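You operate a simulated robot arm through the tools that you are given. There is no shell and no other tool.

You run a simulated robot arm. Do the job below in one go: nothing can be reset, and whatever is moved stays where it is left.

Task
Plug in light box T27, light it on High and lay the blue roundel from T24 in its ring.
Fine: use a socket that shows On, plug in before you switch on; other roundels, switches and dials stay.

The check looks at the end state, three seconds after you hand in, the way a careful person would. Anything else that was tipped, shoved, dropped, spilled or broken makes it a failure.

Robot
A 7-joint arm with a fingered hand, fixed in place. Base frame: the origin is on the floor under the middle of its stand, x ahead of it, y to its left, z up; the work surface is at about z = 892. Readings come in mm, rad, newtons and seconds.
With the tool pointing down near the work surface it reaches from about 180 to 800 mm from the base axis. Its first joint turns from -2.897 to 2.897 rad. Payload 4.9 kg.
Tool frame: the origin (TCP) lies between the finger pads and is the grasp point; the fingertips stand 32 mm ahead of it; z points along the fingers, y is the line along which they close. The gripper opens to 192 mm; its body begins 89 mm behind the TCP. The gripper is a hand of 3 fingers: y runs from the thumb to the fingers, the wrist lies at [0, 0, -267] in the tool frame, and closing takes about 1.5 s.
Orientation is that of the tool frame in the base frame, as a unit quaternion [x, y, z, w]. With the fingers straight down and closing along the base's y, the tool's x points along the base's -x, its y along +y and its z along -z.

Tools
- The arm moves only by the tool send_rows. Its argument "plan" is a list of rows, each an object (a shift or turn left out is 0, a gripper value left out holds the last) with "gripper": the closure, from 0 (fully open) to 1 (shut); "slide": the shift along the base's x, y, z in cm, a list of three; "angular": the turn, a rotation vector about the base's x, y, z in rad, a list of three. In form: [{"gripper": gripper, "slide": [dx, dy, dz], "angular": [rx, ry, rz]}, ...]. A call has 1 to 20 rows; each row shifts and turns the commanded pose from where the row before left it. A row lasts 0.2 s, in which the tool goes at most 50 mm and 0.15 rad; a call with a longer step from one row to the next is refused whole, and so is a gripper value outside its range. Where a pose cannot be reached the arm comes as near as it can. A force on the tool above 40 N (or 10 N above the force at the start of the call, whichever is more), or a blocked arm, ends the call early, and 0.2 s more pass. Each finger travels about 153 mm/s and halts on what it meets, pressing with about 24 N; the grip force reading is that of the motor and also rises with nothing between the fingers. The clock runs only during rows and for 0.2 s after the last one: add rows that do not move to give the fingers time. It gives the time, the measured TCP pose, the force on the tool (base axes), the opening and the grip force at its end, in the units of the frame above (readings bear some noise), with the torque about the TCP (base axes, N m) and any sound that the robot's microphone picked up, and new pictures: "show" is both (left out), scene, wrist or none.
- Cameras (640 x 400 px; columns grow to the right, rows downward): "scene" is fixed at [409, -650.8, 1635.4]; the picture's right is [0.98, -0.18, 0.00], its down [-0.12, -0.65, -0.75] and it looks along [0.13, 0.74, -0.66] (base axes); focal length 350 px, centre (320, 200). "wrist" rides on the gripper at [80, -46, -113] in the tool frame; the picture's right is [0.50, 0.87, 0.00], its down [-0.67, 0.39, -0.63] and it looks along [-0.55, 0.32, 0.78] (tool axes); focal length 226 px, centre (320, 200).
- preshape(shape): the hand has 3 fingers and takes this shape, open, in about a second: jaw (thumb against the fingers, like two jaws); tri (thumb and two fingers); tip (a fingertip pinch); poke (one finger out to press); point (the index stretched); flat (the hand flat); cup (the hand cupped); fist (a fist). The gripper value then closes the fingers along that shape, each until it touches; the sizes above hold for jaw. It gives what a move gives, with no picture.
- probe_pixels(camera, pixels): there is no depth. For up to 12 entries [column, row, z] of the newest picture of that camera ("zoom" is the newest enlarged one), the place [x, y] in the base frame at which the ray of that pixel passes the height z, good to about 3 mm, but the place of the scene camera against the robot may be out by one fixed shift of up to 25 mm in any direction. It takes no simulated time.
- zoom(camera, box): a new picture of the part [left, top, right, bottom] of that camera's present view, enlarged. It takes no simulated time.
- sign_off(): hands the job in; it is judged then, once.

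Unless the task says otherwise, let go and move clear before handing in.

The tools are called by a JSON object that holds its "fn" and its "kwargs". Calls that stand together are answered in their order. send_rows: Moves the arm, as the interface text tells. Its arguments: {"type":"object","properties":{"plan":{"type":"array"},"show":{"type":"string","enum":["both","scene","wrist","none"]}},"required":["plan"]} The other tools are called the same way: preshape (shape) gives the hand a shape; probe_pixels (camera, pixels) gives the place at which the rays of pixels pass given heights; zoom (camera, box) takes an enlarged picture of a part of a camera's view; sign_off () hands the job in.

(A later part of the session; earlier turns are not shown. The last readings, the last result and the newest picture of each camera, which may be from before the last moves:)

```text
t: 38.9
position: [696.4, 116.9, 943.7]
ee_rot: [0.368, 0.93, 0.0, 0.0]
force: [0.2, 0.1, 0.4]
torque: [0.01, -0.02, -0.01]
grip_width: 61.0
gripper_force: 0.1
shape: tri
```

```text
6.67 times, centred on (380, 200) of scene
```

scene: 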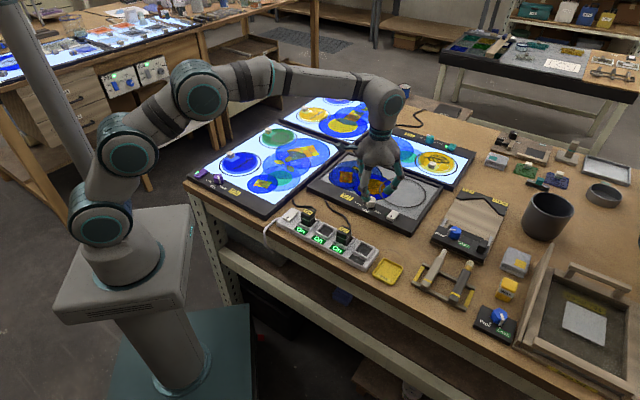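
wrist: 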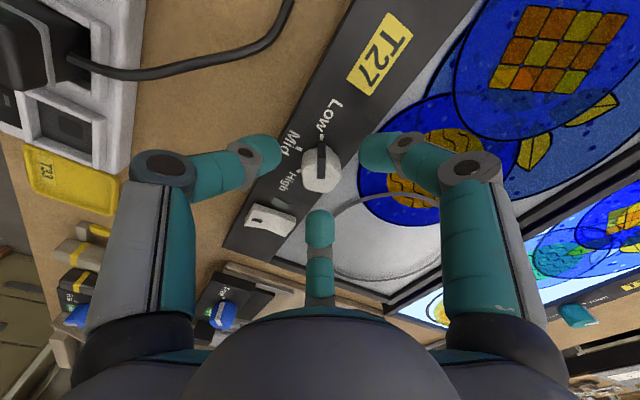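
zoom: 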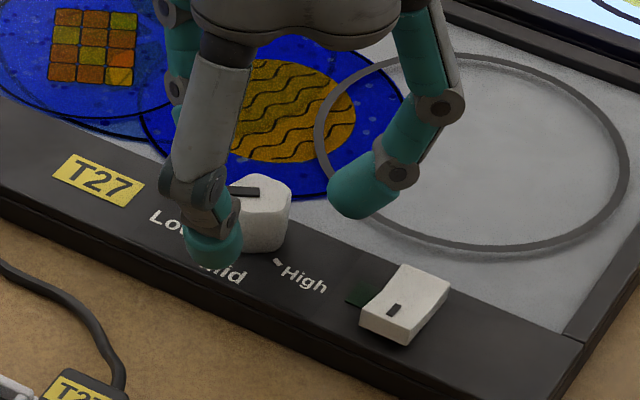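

The knob is centred (top centre at wrist (321,177), as predicted). I'll narrow slightly, lower to z≈930, and close on it.

{"fn": "send_rows", "kwargs": {"plan": [{"gripper": 0.73, "slide": [0, 0, -0.5]}, {"slide": [0, 0, -0.5]}, {"slide": [0, 0, -0.4]}, {}, {"gripper": 0.85}, {"gripper": 1.0}, {"gripper": 1.0}, {"gripper": 1.0}], "show": "wrist"}}

{"fn": "zoom", "kwargs": {"camera": "wrist", "box": [250, 100, 390, 230]}}

{"fn": "zoom", "kwargs": {"camera": "scene", "box": [340, 170, 420, 230]}}

```text
t: 40.7
position: [695.5, 116.7, 930.2]
ee_rot: [0.367, 0.93, -0.001, -0.001]
force: [0.5, -1.0, -3.1]
torque: [-0.02, -0.02, 0.02]
grip_width: 23.6
gripper_force: 24.5
shape: tri
```

wrist: 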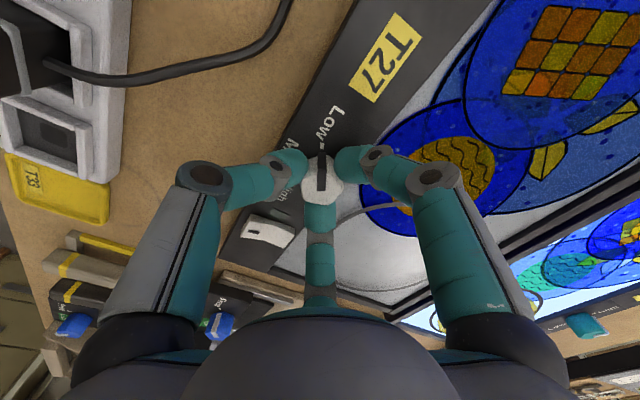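

```text
3.08 times, centred on (320, 165) of wrist
```

zoom: 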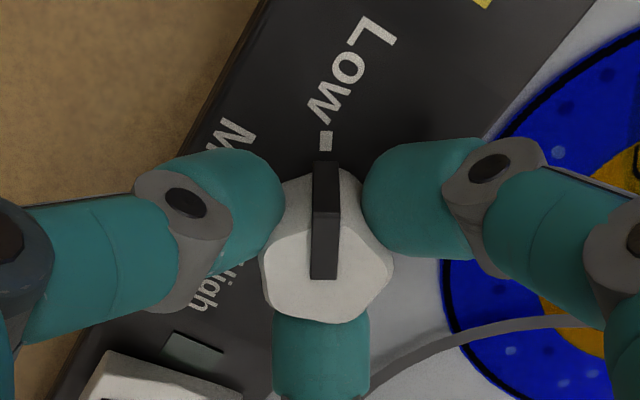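

```text
6.67 times, centred on (380, 200) of scene
```

zoom: 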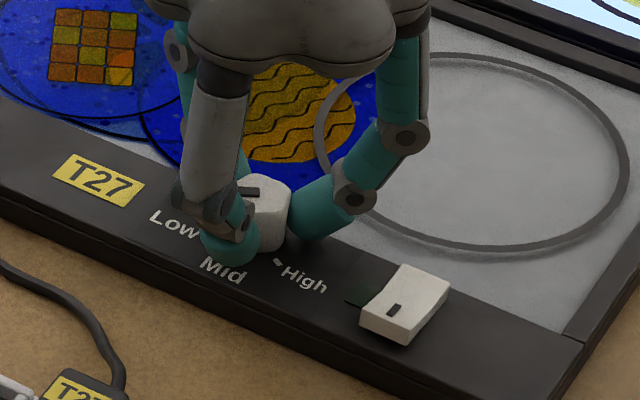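

The knob is held (23.6 mm, 24.5 N) with the bar between thumb and finger. I'll start turning +0.56 rad about z and check that the bar follows.

{"fn": "send_rows", "kwargs": {"plan": [{"angular": [0, 0, 0.14]}, {"angular": [0, 0, 0.14]}, {"angular": [0, 0, 0.14]}, {"angular": [0, 0, 0.14]}, {}], "show": "wrist"}}

{"fn": "zoom", "kwargs": {"camera": "wrist", "box": [250, 100, 390, 230]}}

{"fn": "zoom", "kwargs": {"camera": "scene", "box": [340, 170, 420, 230]}}

```text
t: 41.9
position: [696.5, 115.4, 929.6]
ee_rot: [0.095, 0.995, -0.001, -0.001]
force: [0.8, -6.0, -8.7]
torque: [-0.18, -0.03, 0.0]
grip_width: 23.3
gripper_force: 24.5
shape: tri
```

wrist: 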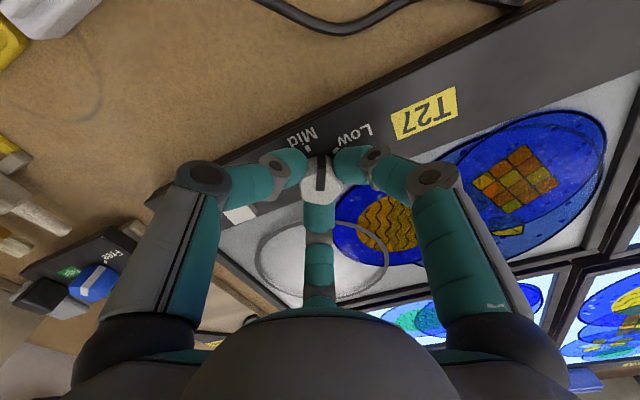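

```text
3.08 times, centred on (320, 165) of wrist
```

zoom: 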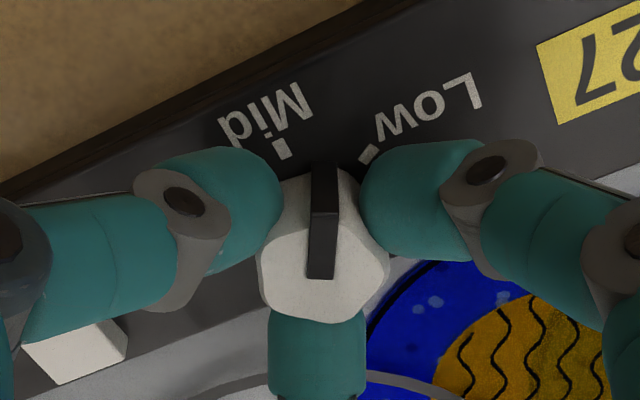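

```text
6.67 times, centred on (380, 200) of scene
```

zoom: 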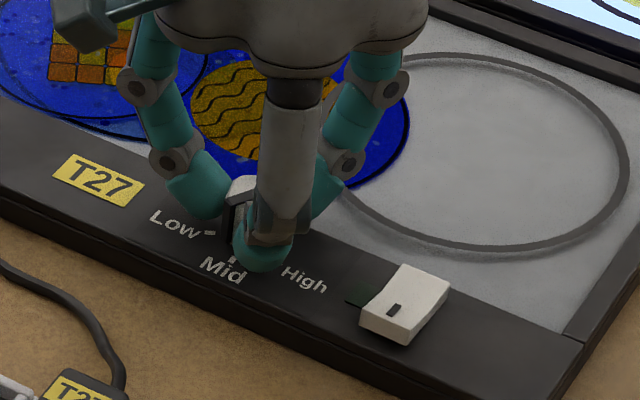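

The bar follows the tool and is now about halfway from Low to Mid. I'll keep turning another 0.85 rad and check.

{"fn": "send_rows", "kwargs": {"plan": [{"angular": [0, 0, 0.142]}, {"angular": [0, 0, 0.142]}, {"angular": [0, 0, 0.142]}, {"angular": [0, 0, 0.142]}, {"angular": [0, 0, 0.142]}, {"angular": [0, 0, 0.142]}, {}], "show": "wrist"}}

{"fn": "zoom", "kwargs": {"camera": "wrist", "box": [250, 100, 390, 230]}}

{"fn": "zoom", "kwargs": {"camera": "scene", "box": [340, 170, 420, 230]}}

```text
t: 43.5
position: [695.8, 117.1, 930.6]
ee_rot: [-0.325, 0.946, -0.001, -0.001]
force: [2.5, -8.9, -13.1]
torque: [-0.27, -0.08, -0.03]
grip_width: 23.3
gripper_force: 23.8
shape: tri
```

wrist: 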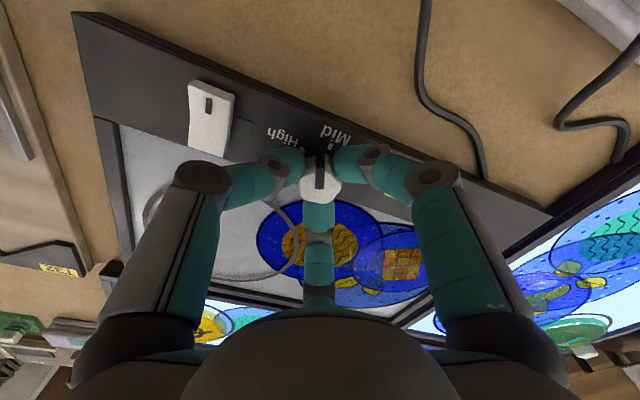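

```text
3.08 times, centred on (320, 165) of wrist
```

zoom: 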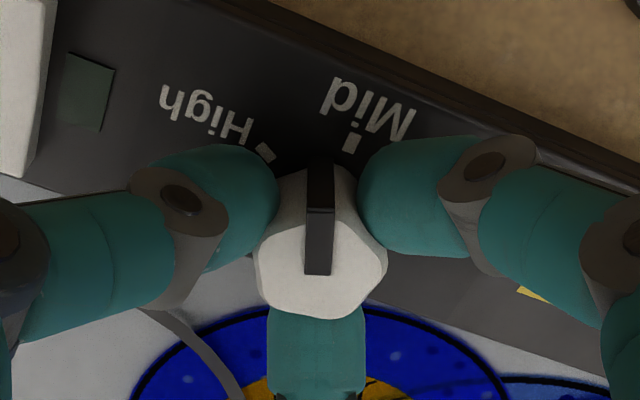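

```text
6.67 times, centred on (380, 200) of scene
```

zoom: 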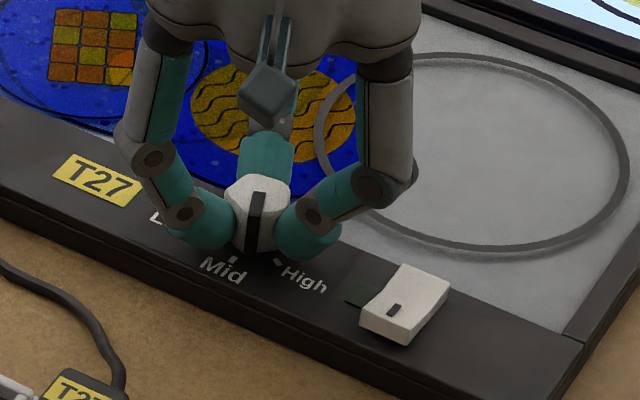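

The bar is now between Mid and High, about 41° short. I'll ease the side and downward pull by 1 mm and turn 0.57 rad more.

{"fn": "send_rows", "kwargs": {"plan": [{"slide": [0, -0.1, -0.1], "angular": [0, 0, 0.142]}, {"angular": [0, 0, 0.142]}, {"angular": [0, 0, 0.142]}, {"angular": [0, 0, 0.142]}, {}], "show": "wrist"}}

{"fn": "zoom", "kwargs": {"camera": "wrist", "box": [250, 100, 390, 230]}}

{"fn": "zoom", "kwargs": {"camera": "scene", "box": [340, 170, 420, 230]}}

```text
t: 44.7
position: [696.4, 116.1, 930.8]
ee_rot: [-0.577, 0.816, 0.0, 0.0]
force: [5.6, -0.6, -7.7]
torque: [-0.01, -0.17, 0.01]
grip_width: 23.0
gripper_force: 24.3
shape: tri
```

wrist: 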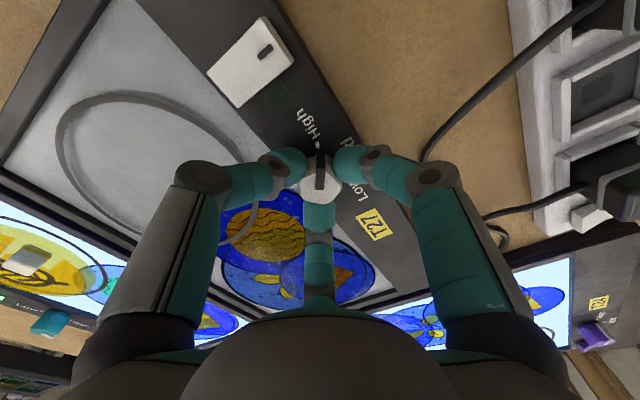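

```text
3.08 times, centred on (320, 165) of wrist
```

zoom: 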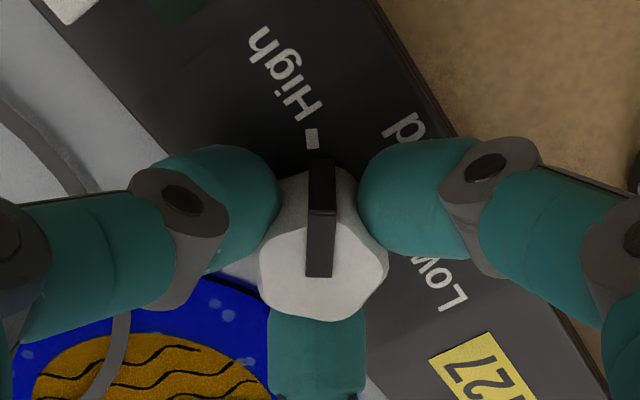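

```text
6.67 times, centred on (380, 200) of scene
```

zoom: 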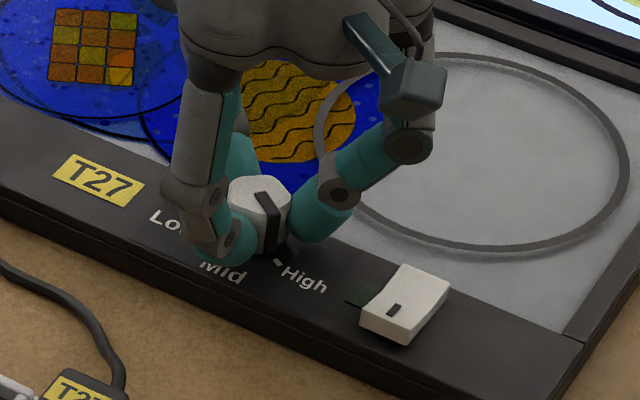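

The High tick is at zoom column 312 and the bar at 322, about 6° short. I'll turn 0.105 rad more.

{"fn": "send_rows", "kwargs": {"plan": [{"angular": [0, 0, 0.055]}, {"angular": [0, 0, 0.05]}, {}, {}], "show": "wrist"}}

{"fn": "zoom", "kwargs": {"camera": "wrist", "box": [250, 100, 390, 230]}}

{"fn": "zoom", "kwargs": {"camera": "scene", "box": [360, 190, 400, 220]}}

```text
t: 45.7
position: [696.9, 116.2, 930.9]
ee_rot: [-0.618, 0.786, 0.0, 0.0]
force: [3.0, 3.6, -5.1]
torque: [0.1, -0.1, 0.04]
grip_width: 23.3
gripper_force: 23.6
shape: tri
```

wrist: 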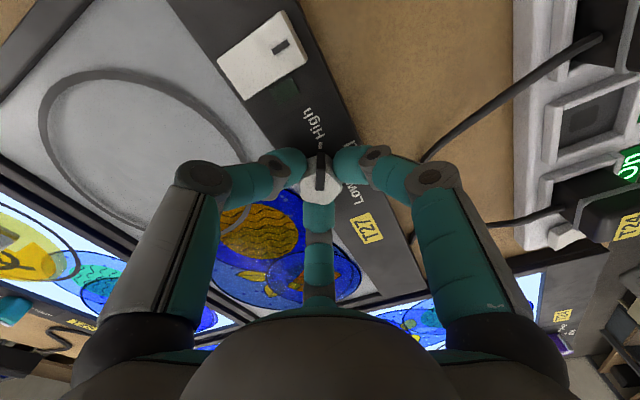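

```text
3.08 times, centred on (320, 165) of wrist
```

zoom: 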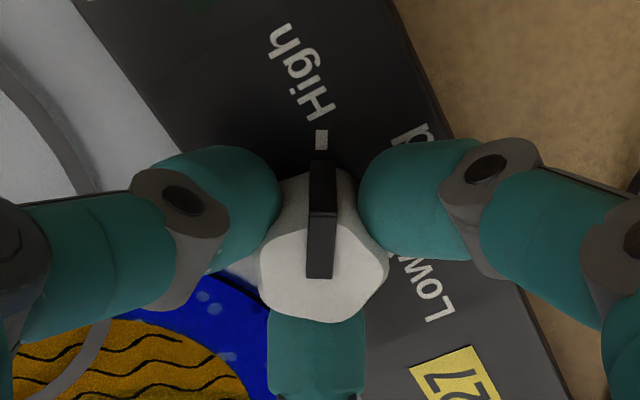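

```text
13.33 times, centred on (380, 205) of scene
```

zoom: 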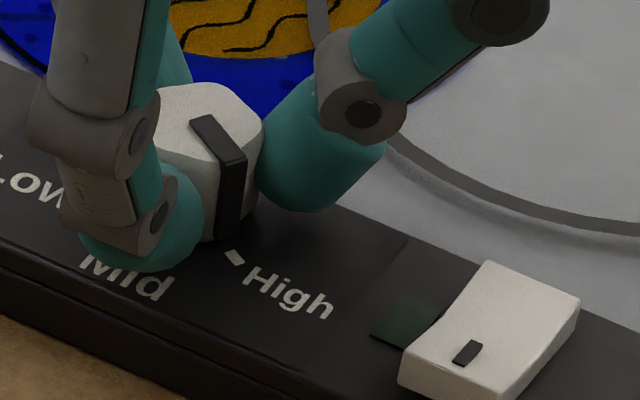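

The bar now lines up with the High tick (both at zoom column ~321). I'll open and rise straight up.

{"fn": "send_rows", "kwargs": {"plan": [{"gripper": 0.84}, {"gripper": 0.73}, {"gripper": 0.7}, {"slide": [0, 0, 1.0]}, {"slide": [0, 0, 2.0]}, {"slide": [0, 0, 2.0]}, {"slide": [0, 0, 2.0]}, {}], "show": "both"}}

{"fn": "zoom", "kwargs": {"camera": "scene", "box": [350, 185, 410, 225]}}

{"fn": "zoom", "kwargs": {"camera": "wrist", "box": [220, 40, 400, 220]}}

```text
t: 47.5
position: [696.7, 115.2, 1000.1]
ee_rot: [-0.619, 0.786, 0.0, -0.001]
force: [0.2, 0.7, -0.6]
torque: [0.01, 0.01, -0.01]
grip_width: 57.2
gripper_force: 0.0
shape: tri
```

scene: 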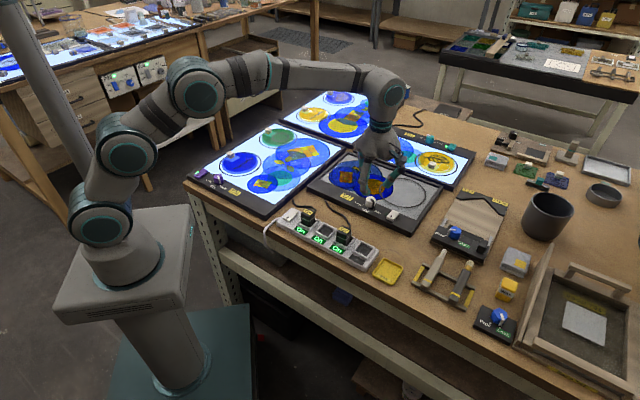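
wrist: 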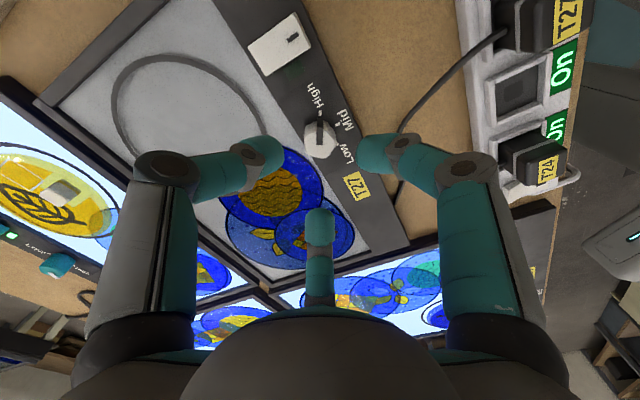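

```text
10.00 times, centred on (380, 205) of scene
```

zoom: 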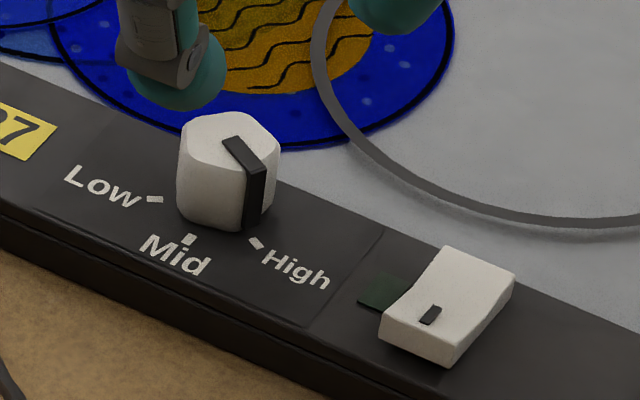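

```text
2.22 times, centred on (310, 130) of wrist
```

zoom: 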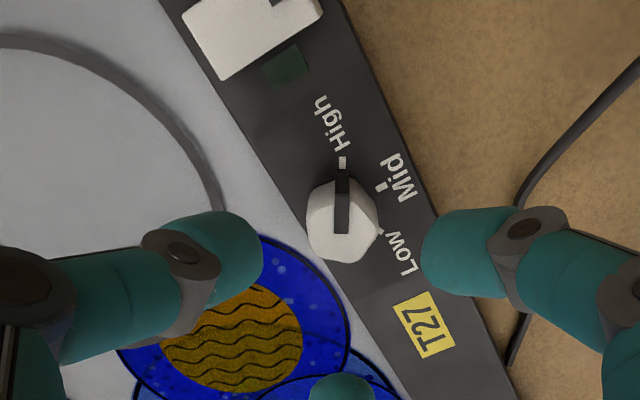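

The dial points at High and nothing else moved. Next comes the switch, so I'll set the "poke" shape here in free air and see which finger stands out.

{"fn": "send_rows", "kwargs": {"plan": [{"slide": [0, 0, 1.5], "angular": [0, 0, -0.14]}, {"slide": [0, 0, 1.5], "angular": [0, 0, -0.14]}, {"angular": [0, 0, -0.14]}, {"angular": [0, 0, -0.14]}, {"angular": [0, 0, -0.14]}, {"angular": [0, 0, -0.14]}, {"angular": [0, 0, -0.14]}, {"angular": [0, 0, -0.14]}, {"angular": [0, 0, -0.14]}, {"angular": [0, 0, -0.14]}, {"angular": [0, 0, -0.14]}, {"angular": [0, 0, -0.14]}, {"angular": [0, 0, -0.14]}, {"angular": [0, 0, -0.14]}, {"angular": [0, 0, -0.12]}, {}], "show": "none"}}

{"fn": "preshape", "kwargs": {"shape": "poke"}}

{"fn": "send_rows", "kwargs": {"plan": [{}], "show": "both"}}

{"fn": "zoom", "kwargs": {"camera": "scene", "box": [330, 110, 430, 230]}}

```text
t: 50.9
position: [696.2, 115.2, 1030.1]
ee_rot: [0.365, 0.931, 0.0, 0.0]
force: [0.8, -0.9, -0.5]
torque: [-0.01, 0.0, 0.02]
grip_width: 56.8
gripper_force: 0.2
shape: tri
```

```text
t: 51.8
position: [695.4, 114.1, 1029.8]
ee_rot: [0.364, 0.931, 0.0, 0.0]
force: [-1.0, 0.2, 0.2]
torque: [-0.01, -0.03, 0.0]
grip_width: 0.1
gripper_force: 0.0
shape: poke
```

```text
t: 52.2
position: [695.9, 115.7, 1030.4]
ee_rot: [0.364, 0.932, 0.0, 0.0]
force: [0.3, 0.2, -0.1]
torque: [-0.01, -0.02, 0.0]
grip_width: 0.1
gripper_force: 0.1
shape: poke
```

scene: 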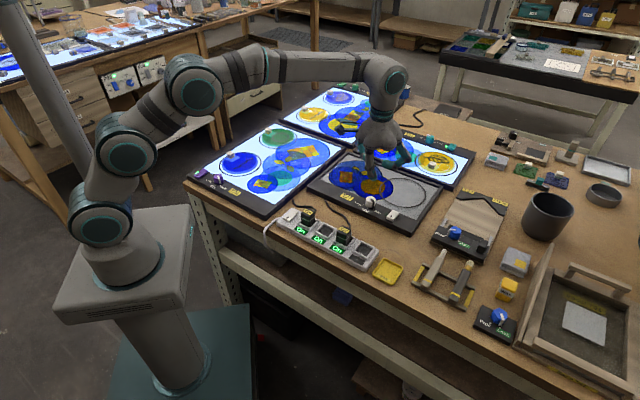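
wrist: 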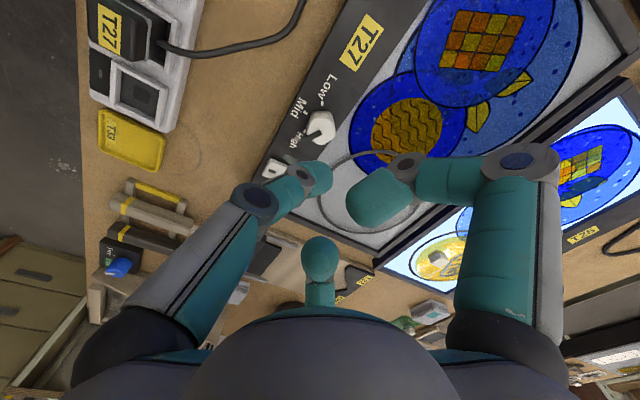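

```text
3.33 times, centred on (380, 170) of scene
```

zoom: 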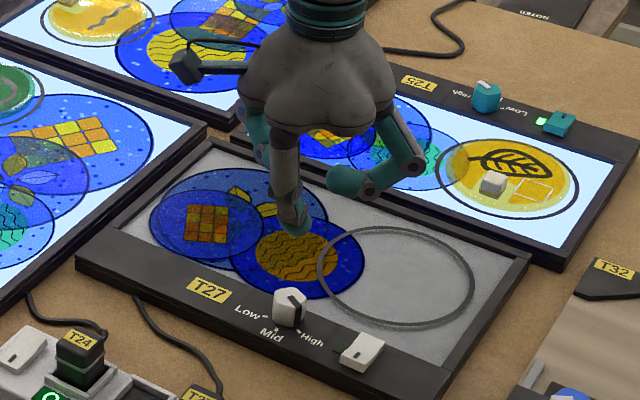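

In "poke" the thumb stands out along the tool axis (tip at wrist (323,172), about 32 mm ahead of the TCP). Several views put the rocker's mark near (739,45). I'll go above it at z≈968.

{"fn": "send_rows", "kwargs": {"plan": [{"slide": [1.4, -2.3, -1.2]}, {"slide": [1.4, -2.4, -1.2]}, {"slide": [1.4, -2.4, -1.2]}, {"slide": [0, 0, -1.3]}, {"slide": [0, 0, -1.3]}, {}], "show": "both"}}

{"fn": "zoom", "kwargs": {"camera": "wrist", "box": [240, 90, 400, 230]}}

{"fn": "zoom", "kwargs": {"camera": "scene", "box": [350, 170, 430, 230]}}

```text
t: 53.6
position: [737.4, 45.3, 969.0]
ee_rot: [0.363, 0.932, -0.001, 0.0]
force: [0.2, 0.3, -0.2]
torque: [0.03, 0.03, 0.0]
grip_width: 0.1
gripper_force: 0.0
shape: poke
```

scene: 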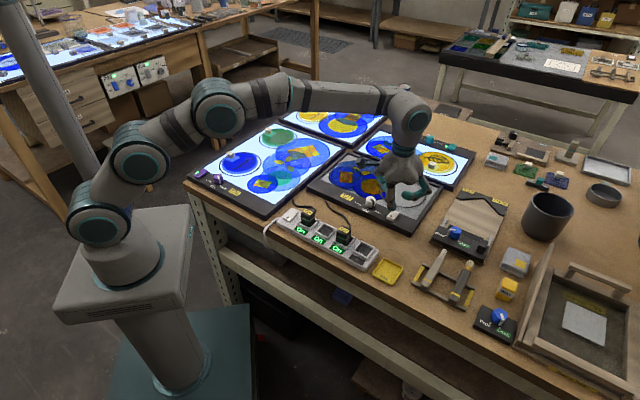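
wrist: 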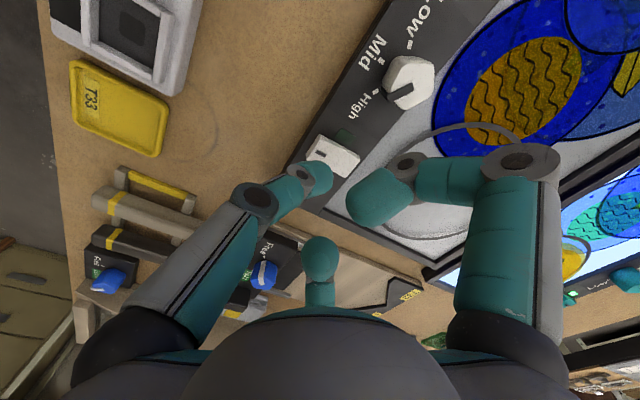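

```text
2.86 times, centred on (320, 160) of wrist
```

zoom: 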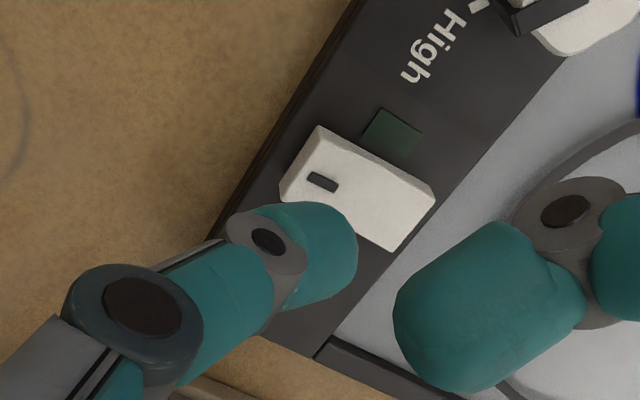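

```text
6.67 times, centred on (390, 200) of scene
```

zoom: 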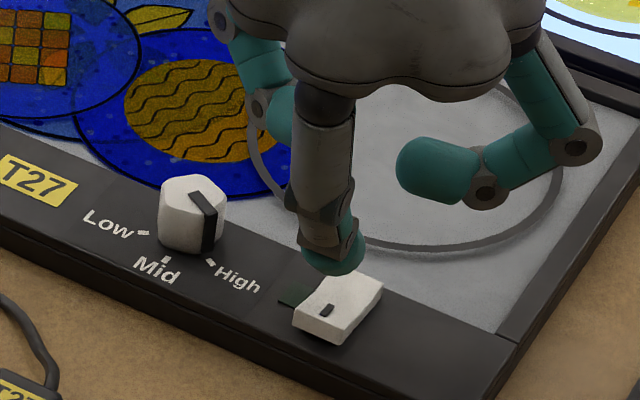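

The mark lies on the tool axis (wrist (321,154) against a predicted (320,152)). I'll shift 2 mm towards the near end and lower in small steps onto it.

{"fn": "send_rows", "kwargs": {"plan": [{"slide": [-0.14, -0.15, -1.0]}, {"slide": [0, 0, -1.0]}, {"slide": [0, 0, -0.7]}, {}], "show": "both"}}

{"fn": "zoom", "kwargs": {"camera": "scene", "box": [365, 180, 425, 225]}}

{"fn": "zoom", "kwargs": {"camera": "wrist", "box": [260, 110, 380, 210]}}

```text
t: 54.6
position: [736.6, 43.5, 941.5]
ee_rot: [0.365, 0.931, 0.0, 0.001]
force: [-0.2, -0.2, -0.3]
torque: [0.01, 0.0, 0.01]
grip_width: 0.1
gripper_force: 0.1
shape: poke
```

scene: 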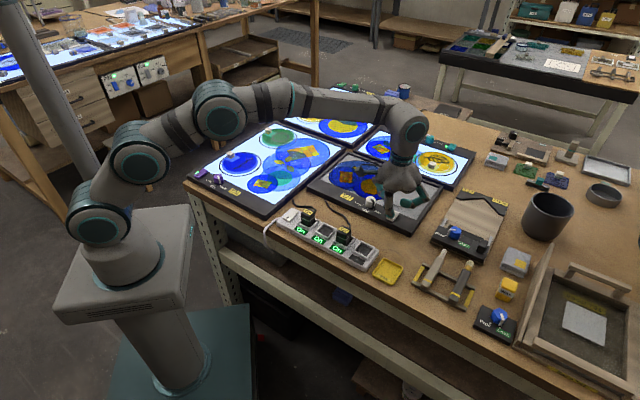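
wrist: 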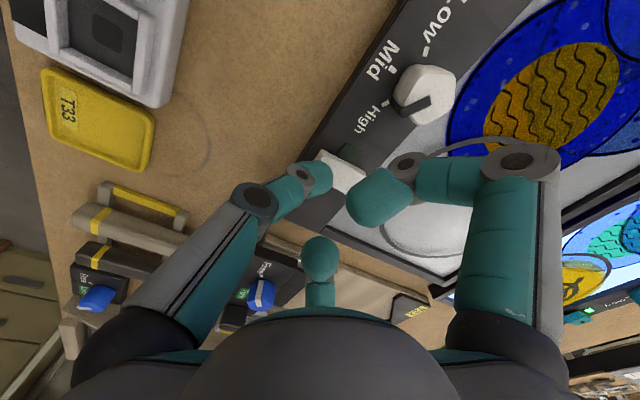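

```text
8.89 times, centred on (395, 202) of scene
```

zoom: 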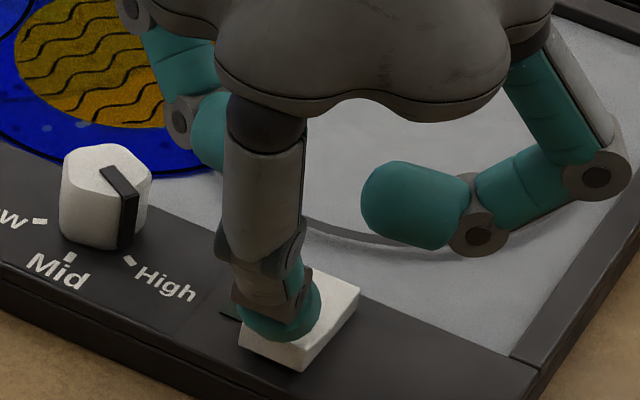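

```text
4.00 times, centred on (320, 160) of wrist
```

zoom: 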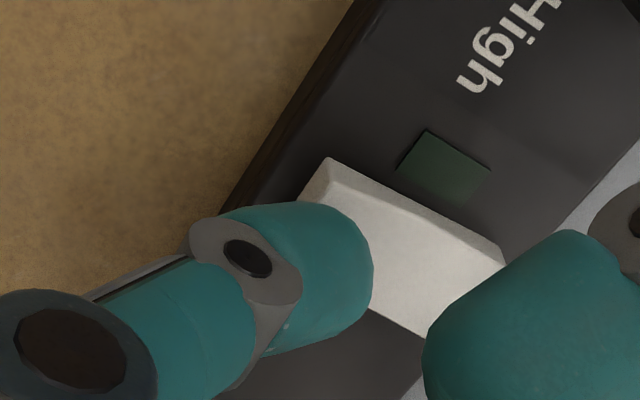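

The thumb tip is right over the marked end. I'll press down in 2 mm steps and watch the force and lamp.

{"fn": "send_rows", "kwargs": {"plan": [{"slide": [0, 0, -0.2]}, {"slide": [0, 0, -0.2]}, {"slide": [0, 0, -0.2]}, {}], "show": "both"}}

{"fn": "zoom", "kwargs": {"camera": "scene", "box": [365, 180, 425, 225]}}

```text
t: 55.6
position: [736.7, 43.3, 935.0]
ee_rot: [0.364, 0.931, 0.0, -0.001]
force: [0.4, 0.1, 0.4]
torque: [-0.02, -0.01, 0.0]
grip_width: 0.0
gripper_force: 0.1
shape: poke
```

scene: 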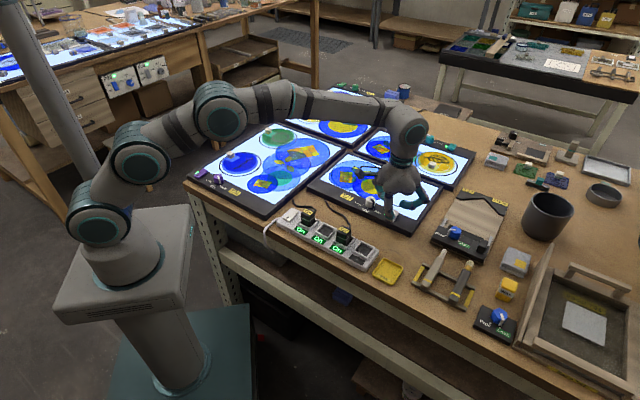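
wrist: 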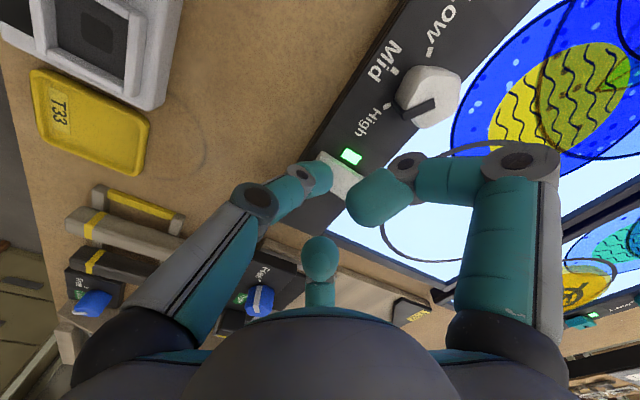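

```text
8.89 times, centred on (395, 202) of scene
```

zoom: 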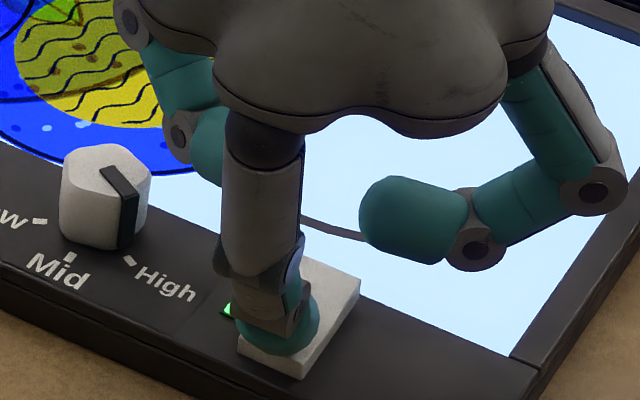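

T27 is lit and its lamp is green, with the rocker down on the marked end. I'll lift straight off, go up high, and head to T24 for the blue roundel.

{"fn": "send_rows", "kwargs": {"plan": [{"slide": [0, 0, 1.5]}, {"slide": [0, 0, 3.0]}, {"slide": [0, 0, 3.0]}, {"slide": [0, 0, 3.0]}, {"slide": [-2, 1, 3.0]}, {"slide": [-3.5, 2.5, 1.0]}, {"slide": [-3.5, 3, 0]}, {"slide": [-3.5, 3, 0]}, {"slide": [-3.5, 3, 0]}, {"slide": [-3.5, 3, 0]}, {"slide": [-3.5, 3, 0]}, {"slide": [-3.5, 3, 0]}, {"slide": [-3.5, 3, 0]}, {"slide": [-3.5, 3, 0]}, {}], "show": "both"}}

{"fn": "preshape", "kwargs": {"shape": "tri"}}

```text
t: 58.8
position: [399.5, 318.6, 1080.5]
ee_rot: [0.366, 0.931, 0.0, 0.0]
force: [-0.4, -0.3, 0.8]
torque: [0.02, 0.01, 0.02]
grip_width: 0.0
gripper_force: 0.1
shape: poke
```

scene: 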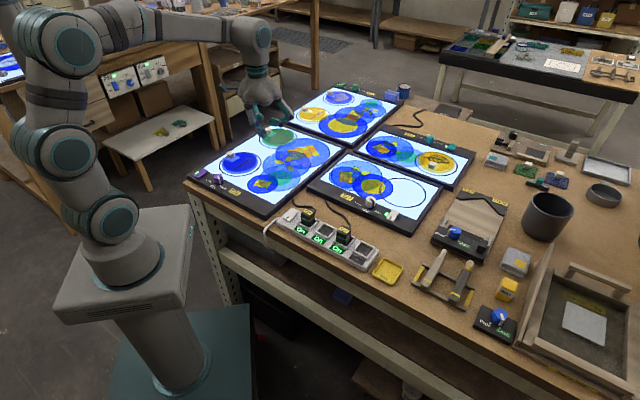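
wrist: 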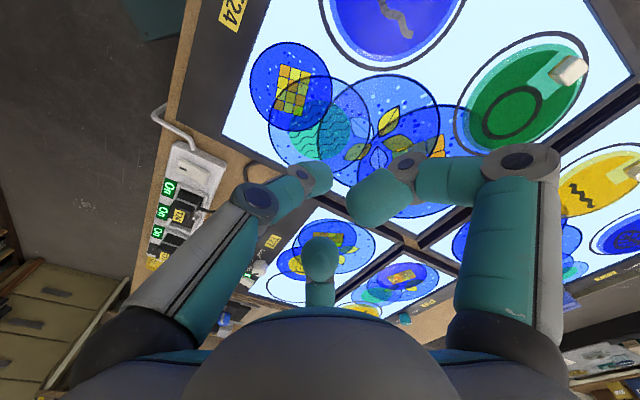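

```text
t: 59.7
position: [400.3, 317.3, 1081.0]
ee_rot: [0.364, 0.932, 0.0, 0.0]
force: [0.0, 0.5, -0.3]
torque: [0.03, -0.01, -0.01]
grip_width: 192.1
gripper_force: 0.0
shape: tri
```

Back in tri, and the blue roundel is at the top edge of the wrist view. I'll turn the tool back to yaw≈0 and move back so the camera looks at it squarely.

{"fn": "send_rows", "kwargs": {"plan": [{"gripper": 0.5, "slide": [-3.3, 0.4, 0], "angular": [0, 0, 0.125]}, {"slide": [-3.3, 0.4, 0], "angular": [0, 0, 0.125]}, {"slide": [-3.3, 0.4, 0], "angular": [0, 0, 0.125]}, {"slide": [-3.3, 0.4, 0], "angular": [0, 0, 0.125]}, {"slide": [-3.3, 0.4, 0], "angular": [0, 0, 0.125]}, {"slide": [-3.3, 0.3, 0], "angular": [0, 0, 0.125]}, {}], "show": "both"}}

{"fn": "zoom", "kwargs": {"camera": "wrist", "box": [200, 60, 460, 260]}}

{"fn": "zoom", "kwargs": {"camera": "scene", "box": [205, 140, 275, 190]}}

```text
t: 61.3
position: [201.7, 342.8, 1081.6]
ee_rot: [-0.002, 1.0, 0.0, 0.001]
force: [0.4, -0.1, 0.3]
torque: [0.03, -0.02, 0.0]
grip_width: 96.6
gripper_force: 0.1
shape: tri
```

scene: 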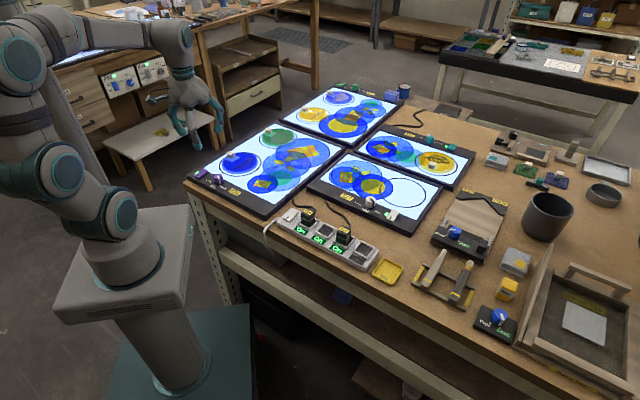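
wrist: 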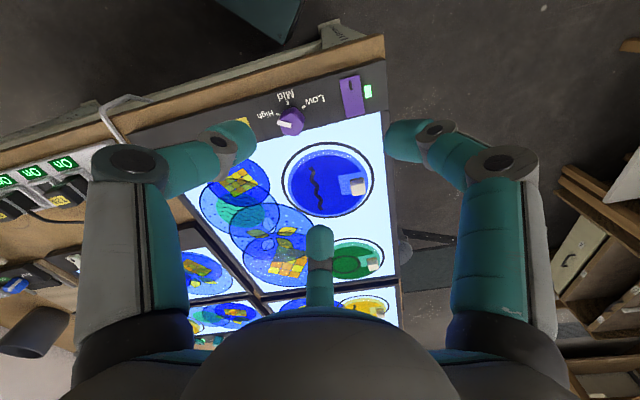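

```text
2.00 times, centred on (330, 160) of wrist
```

zoom: 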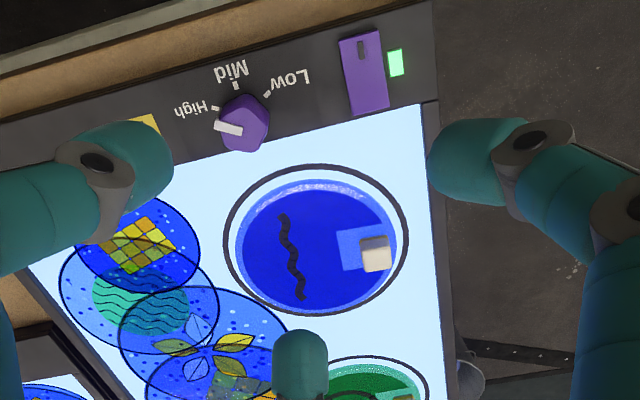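

```text
8.00 times, centred on (240, 165) of scene
```

zoom: 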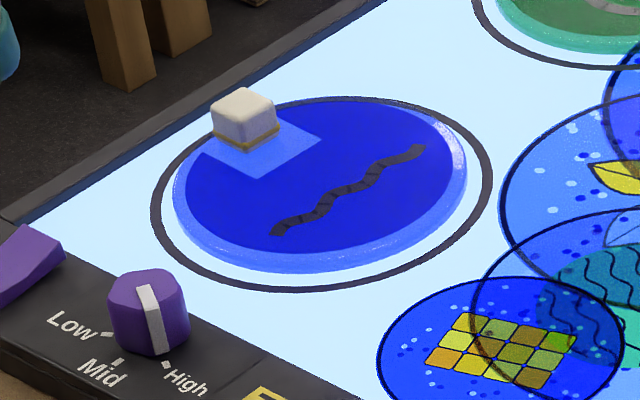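

The blue roundel has a cube handle near its rim: handle about (271,451), disc centre about (294,414), so the handle is roughly 44 mm out at bearing 121°. I'll move over the handle for a close look.

{"fn": "send_rows", "kwargs": {"plan": [{"gripper": 0.68, "slide": [1.4, 2.2, -1.5]}, {"slide": [1.4, 2.2, -1.8]}, {"slide": [1.4, 2.2, -1.8]}, {"slide": [1.3, 2.1, -1.8]}, {"slide": [1.0, 1.7, -1.8]}, {}], "show": "both"}}

{"fn": "zoom", "kwargs": {"camera": "wrist", "box": [240, 70, 400, 220]}}

{"fn": "zoom", "kwargs": {"camera": "scene", "box": [200, 130, 270, 180]}}

```text
t: 62.7
position: [268.0, 443.9, 993.4]
ee_rot: [-0.002, 1.0, 0.0, -0.001]
force: [0.6, 0.0, 0.8]
torque: [-0.03, -0.01, 0.03]
grip_width: 61.8
gripper_force: 0.1
shape: tri
```

scene: 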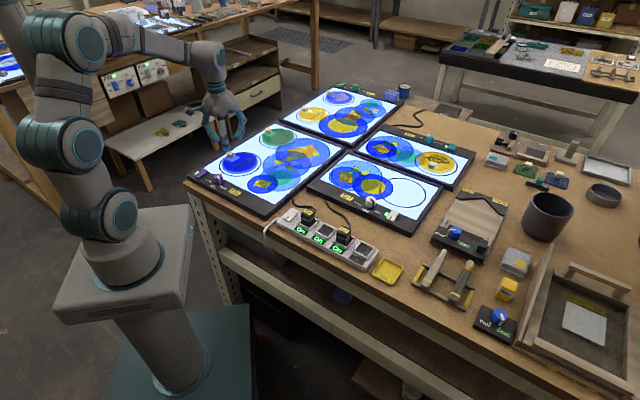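
wrist: 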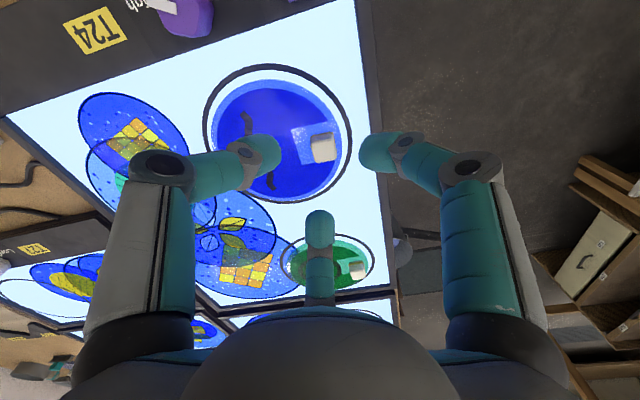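

```text
2.67 times, centred on (320, 145) of wrist
```

zoom: 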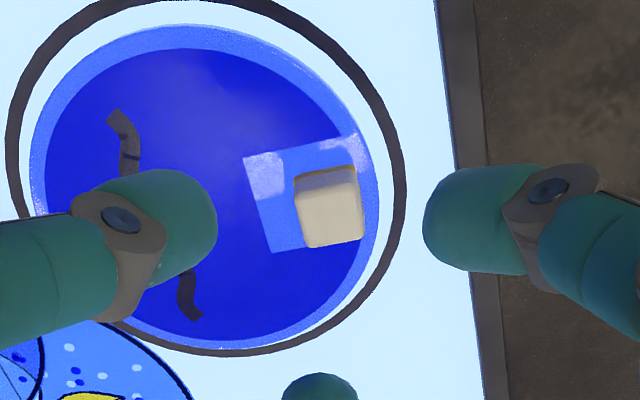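

```text
8.00 times, centred on (235, 155) of scene
```

zoom: 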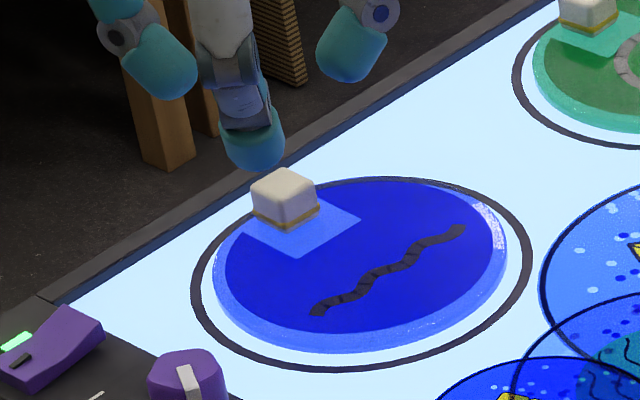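

The cube handle is about 21 mm wide and centred near (269.4,449.3), with its faces along 123°/33°. I'll turn to yaw +33° so the thumb meets the inner face and the two fingers meet the side faces, centre over it, and come down to z≈965.

{"fn": "send_rows", "kwargs": {"plan": [{"slide": [0.05, 0.25, -0.7], "angular": [0, 0, 0.144]}, {"slide": [0.05, 0.15, -0.7], "angular": [0, 0, 0.144]}, {"slide": [0.04, 0.14, -0.7], "angular": [0, 0, 0.144]}, {"slide": [0, 0, -0.7], "angular": [0, 0, 0.144]}, {}], "show": "both"}}

{"fn": "zoom", "kwargs": {"camera": "wrist", "box": [240, 90, 400, 240]}}

{"fn": "zoom", "kwargs": {"camera": "scene", "box": [200, 130, 270, 180]}}

```text
t: 63.9
position: [270.4, 450.8, 964.9]
ee_rot: [-0.287, 0.958, 0.0, 0.0]
force: [0.3, -0.4, -0.1]
torque: [0.01, 0.02, -0.02]
grip_width: 61.7
gripper_force: 0.1
shape: tri
```

scene: 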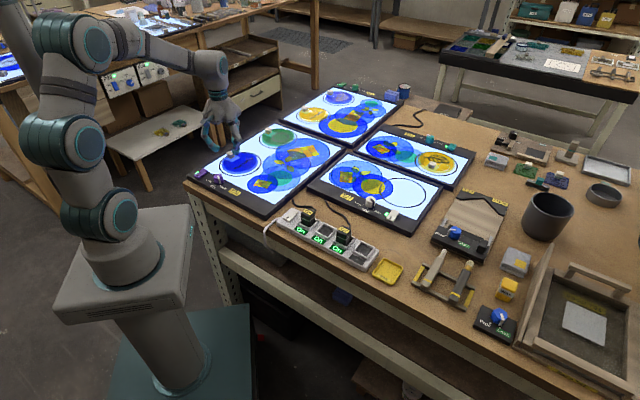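
wrist: 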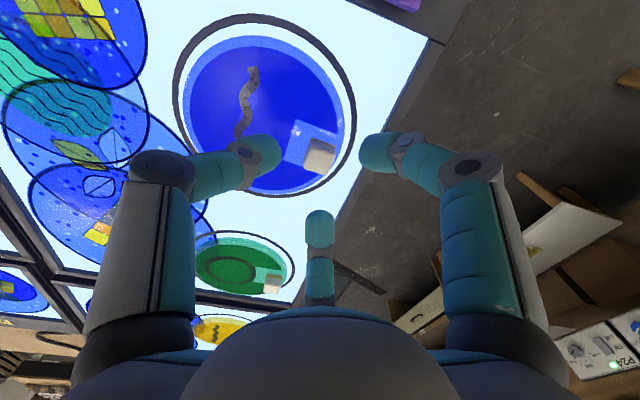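

```text
2.67 times, centred on (320, 165) of wrist
```

zoom: 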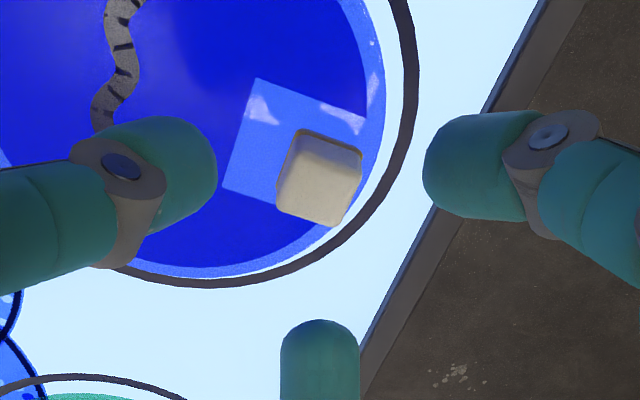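

```text
8.00 times, centred on (235, 155) of scene
```

zoom: 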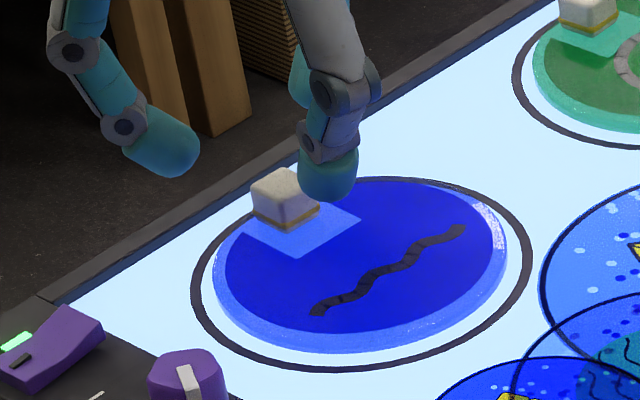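

The pad and cube edges work out at 132° from both views, so I'll turn 0.15 rad more and correct the position slightly. The cube top is near z≈913, so the grip should be at TCP z≈926. I'll go to 942 first and check.

{"fn": "send_rows", "kwargs": {"plan": [{"slide": [-0.04, -0.12, -0.6], "angular": [0, 0, 0.15]}, {"slide": [0, 0, -0.8]}, {"slide": [0, 0, -0.8]}, {}], "show": "wrist"}}

{"fn": "zoom", "kwargs": {"camera": "wrist", "box": [240, 90, 400, 240]}}

{"fn": "zoom", "kwargs": {"camera": "scene", "box": [200, 130, 270, 180]}}

```text
t: 64.9
position: [270.3, 448.3, 943.4]
ee_rot: [-0.357, 0.934, 0.0, -0.001]
force: [0.1, -0.4, -0.5]
torque: [-0.02, -0.01, -0.01]
grip_width: 61.7
gripper_force: 0.1
shape: tri
```

wrist: 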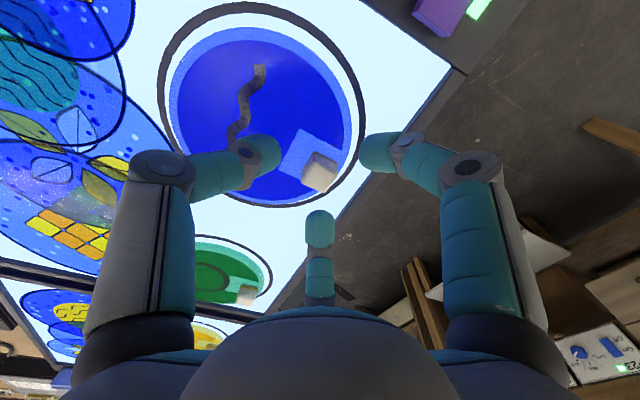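

```text
2.67 times, centred on (320, 165) of wrist
```

zoom: 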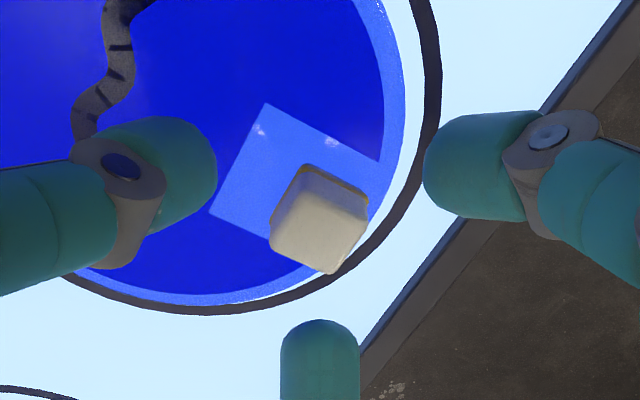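

```text
8.00 times, centred on (235, 155) of scene
```

zoom: 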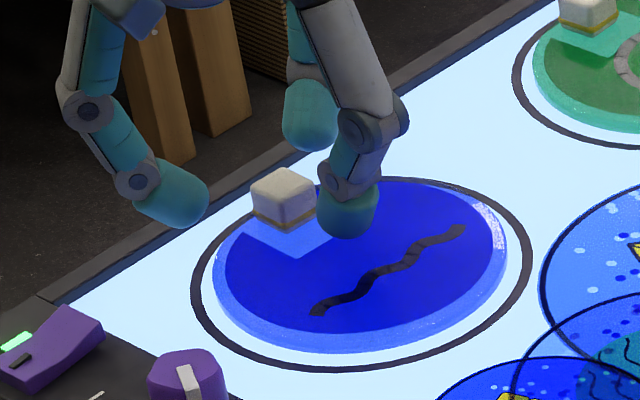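

The cube top is exactly where predicted for z=913.5 (wrist (319,175)). I'll go down 17 mm and close.

{"fn": "send_rows", "kwargs": {"plan": [{"gripper": 0.72, "slide": [0, 0, -0.6]}, {"slide": [0, 0, -0.6]}, {"slide": [0, 0, -0.5]}, {}, {"gripper": 0.85}, {"gripper": 1.0}, {"gripper": 1.0}, {"gripper": 1.0}], "show": "wrist"}}

{"fn": "zoom", "kwargs": {"camera": "wrist", "box": [240, 90, 400, 240]}}

{"fn": "zoom", "kwargs": {"camera": "scene", "box": [200, 130, 270, 180]}}

```text
t: 66.7
position: [269.4, 451.3, 927.2]
ee_rot: [-0.357, 0.934, 0.0, 0.0]
force: [-1.3, 3.9, 21.5]
torque: [-0.36, -0.4, 0.04]
grip_width: 36.4
gripper_force: 24.3
shape: tri
```

wrist: 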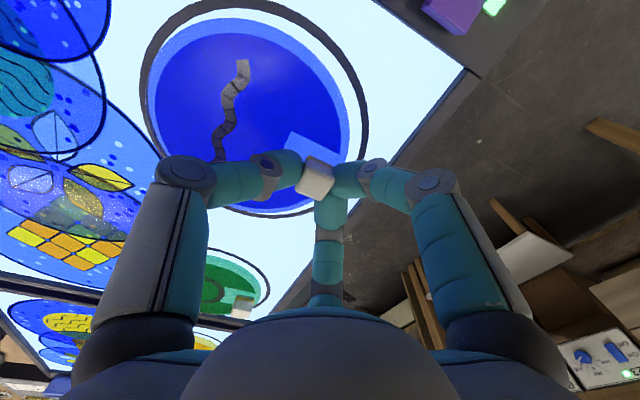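

```text
2.67 times, centred on (320, 165) of wrist
```

zoom: 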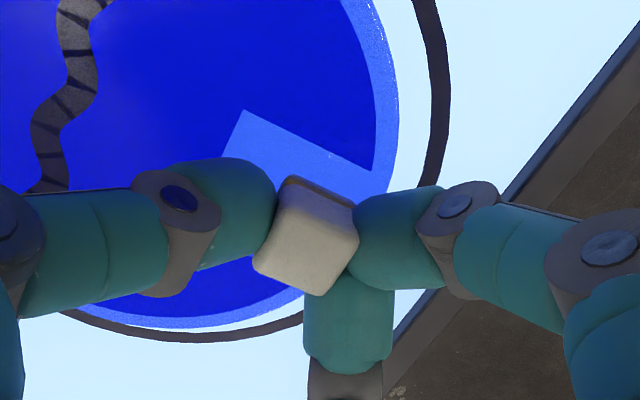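

```text
8.00 times, centred on (235, 155) of scene
```

zoom: 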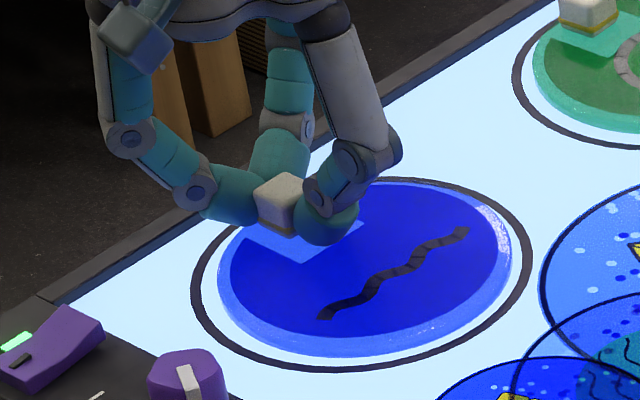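

The grip stopped at 36 mm with 21 N upward, and the torque places that contact about 25 mm out on the thumb side, so the thumb is pressing on the disc. I'll open, raise 4 mm, and look.

{"fn": "send_rows", "kwargs": {"plan": [{"gripper": 0.8, "slide": [0, 0, 0.2]}, {"gripper": 0.72, "slide": [0, 0, 0.3]}, {}, {}], "show": "wrist"}}

{"fn": "zoom", "kwargs": {"camera": "wrist", "box": [240, 90, 400, 240]}}

{"fn": "zoom", "kwargs": {"camera": "scene", "box": [200, 130, 270, 180]}}

```text
t: 67.7
position: [268.9, 448.8, 929.6]
ee_rot: [-0.357, 0.934, -0.001, 0.0]
force: [-2.4, -0.6, 4.4]
torque: [-0.1, -0.05, 0.01]
grip_width: 53.2
gripper_force: 0.1
shape: tri
```

wrist: 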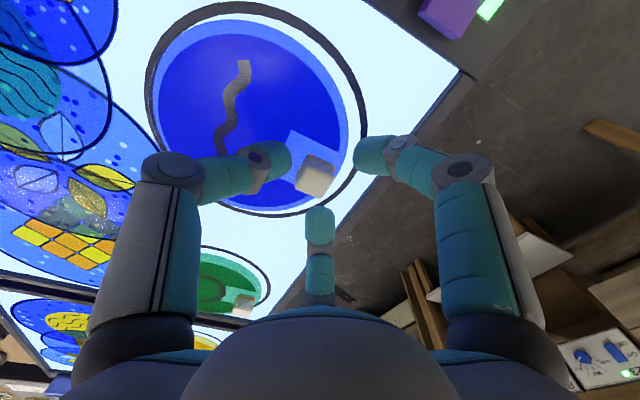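

```text
2.67 times, centred on (320, 165) of wrist
```

zoom: 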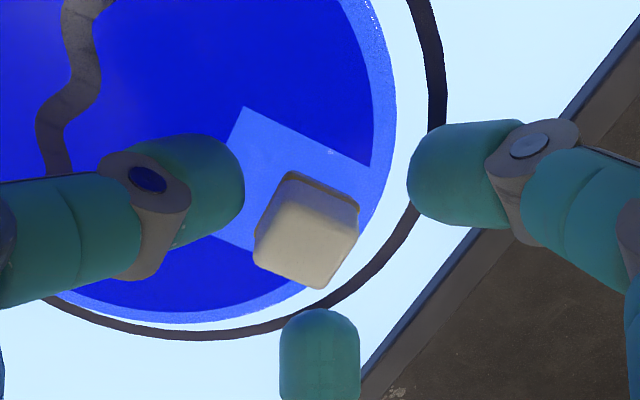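

```text
8.00 times, centred on (235, 155) of scene
```

zoom: 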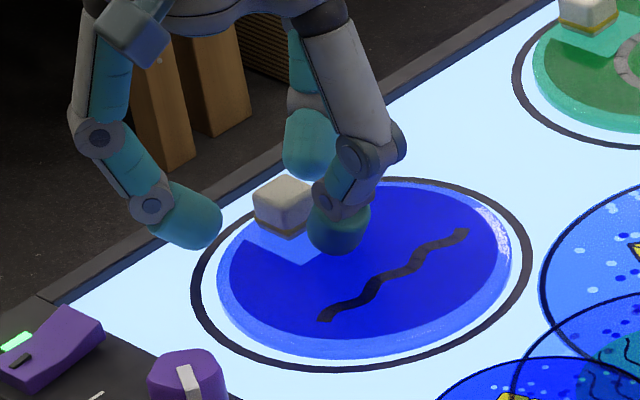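

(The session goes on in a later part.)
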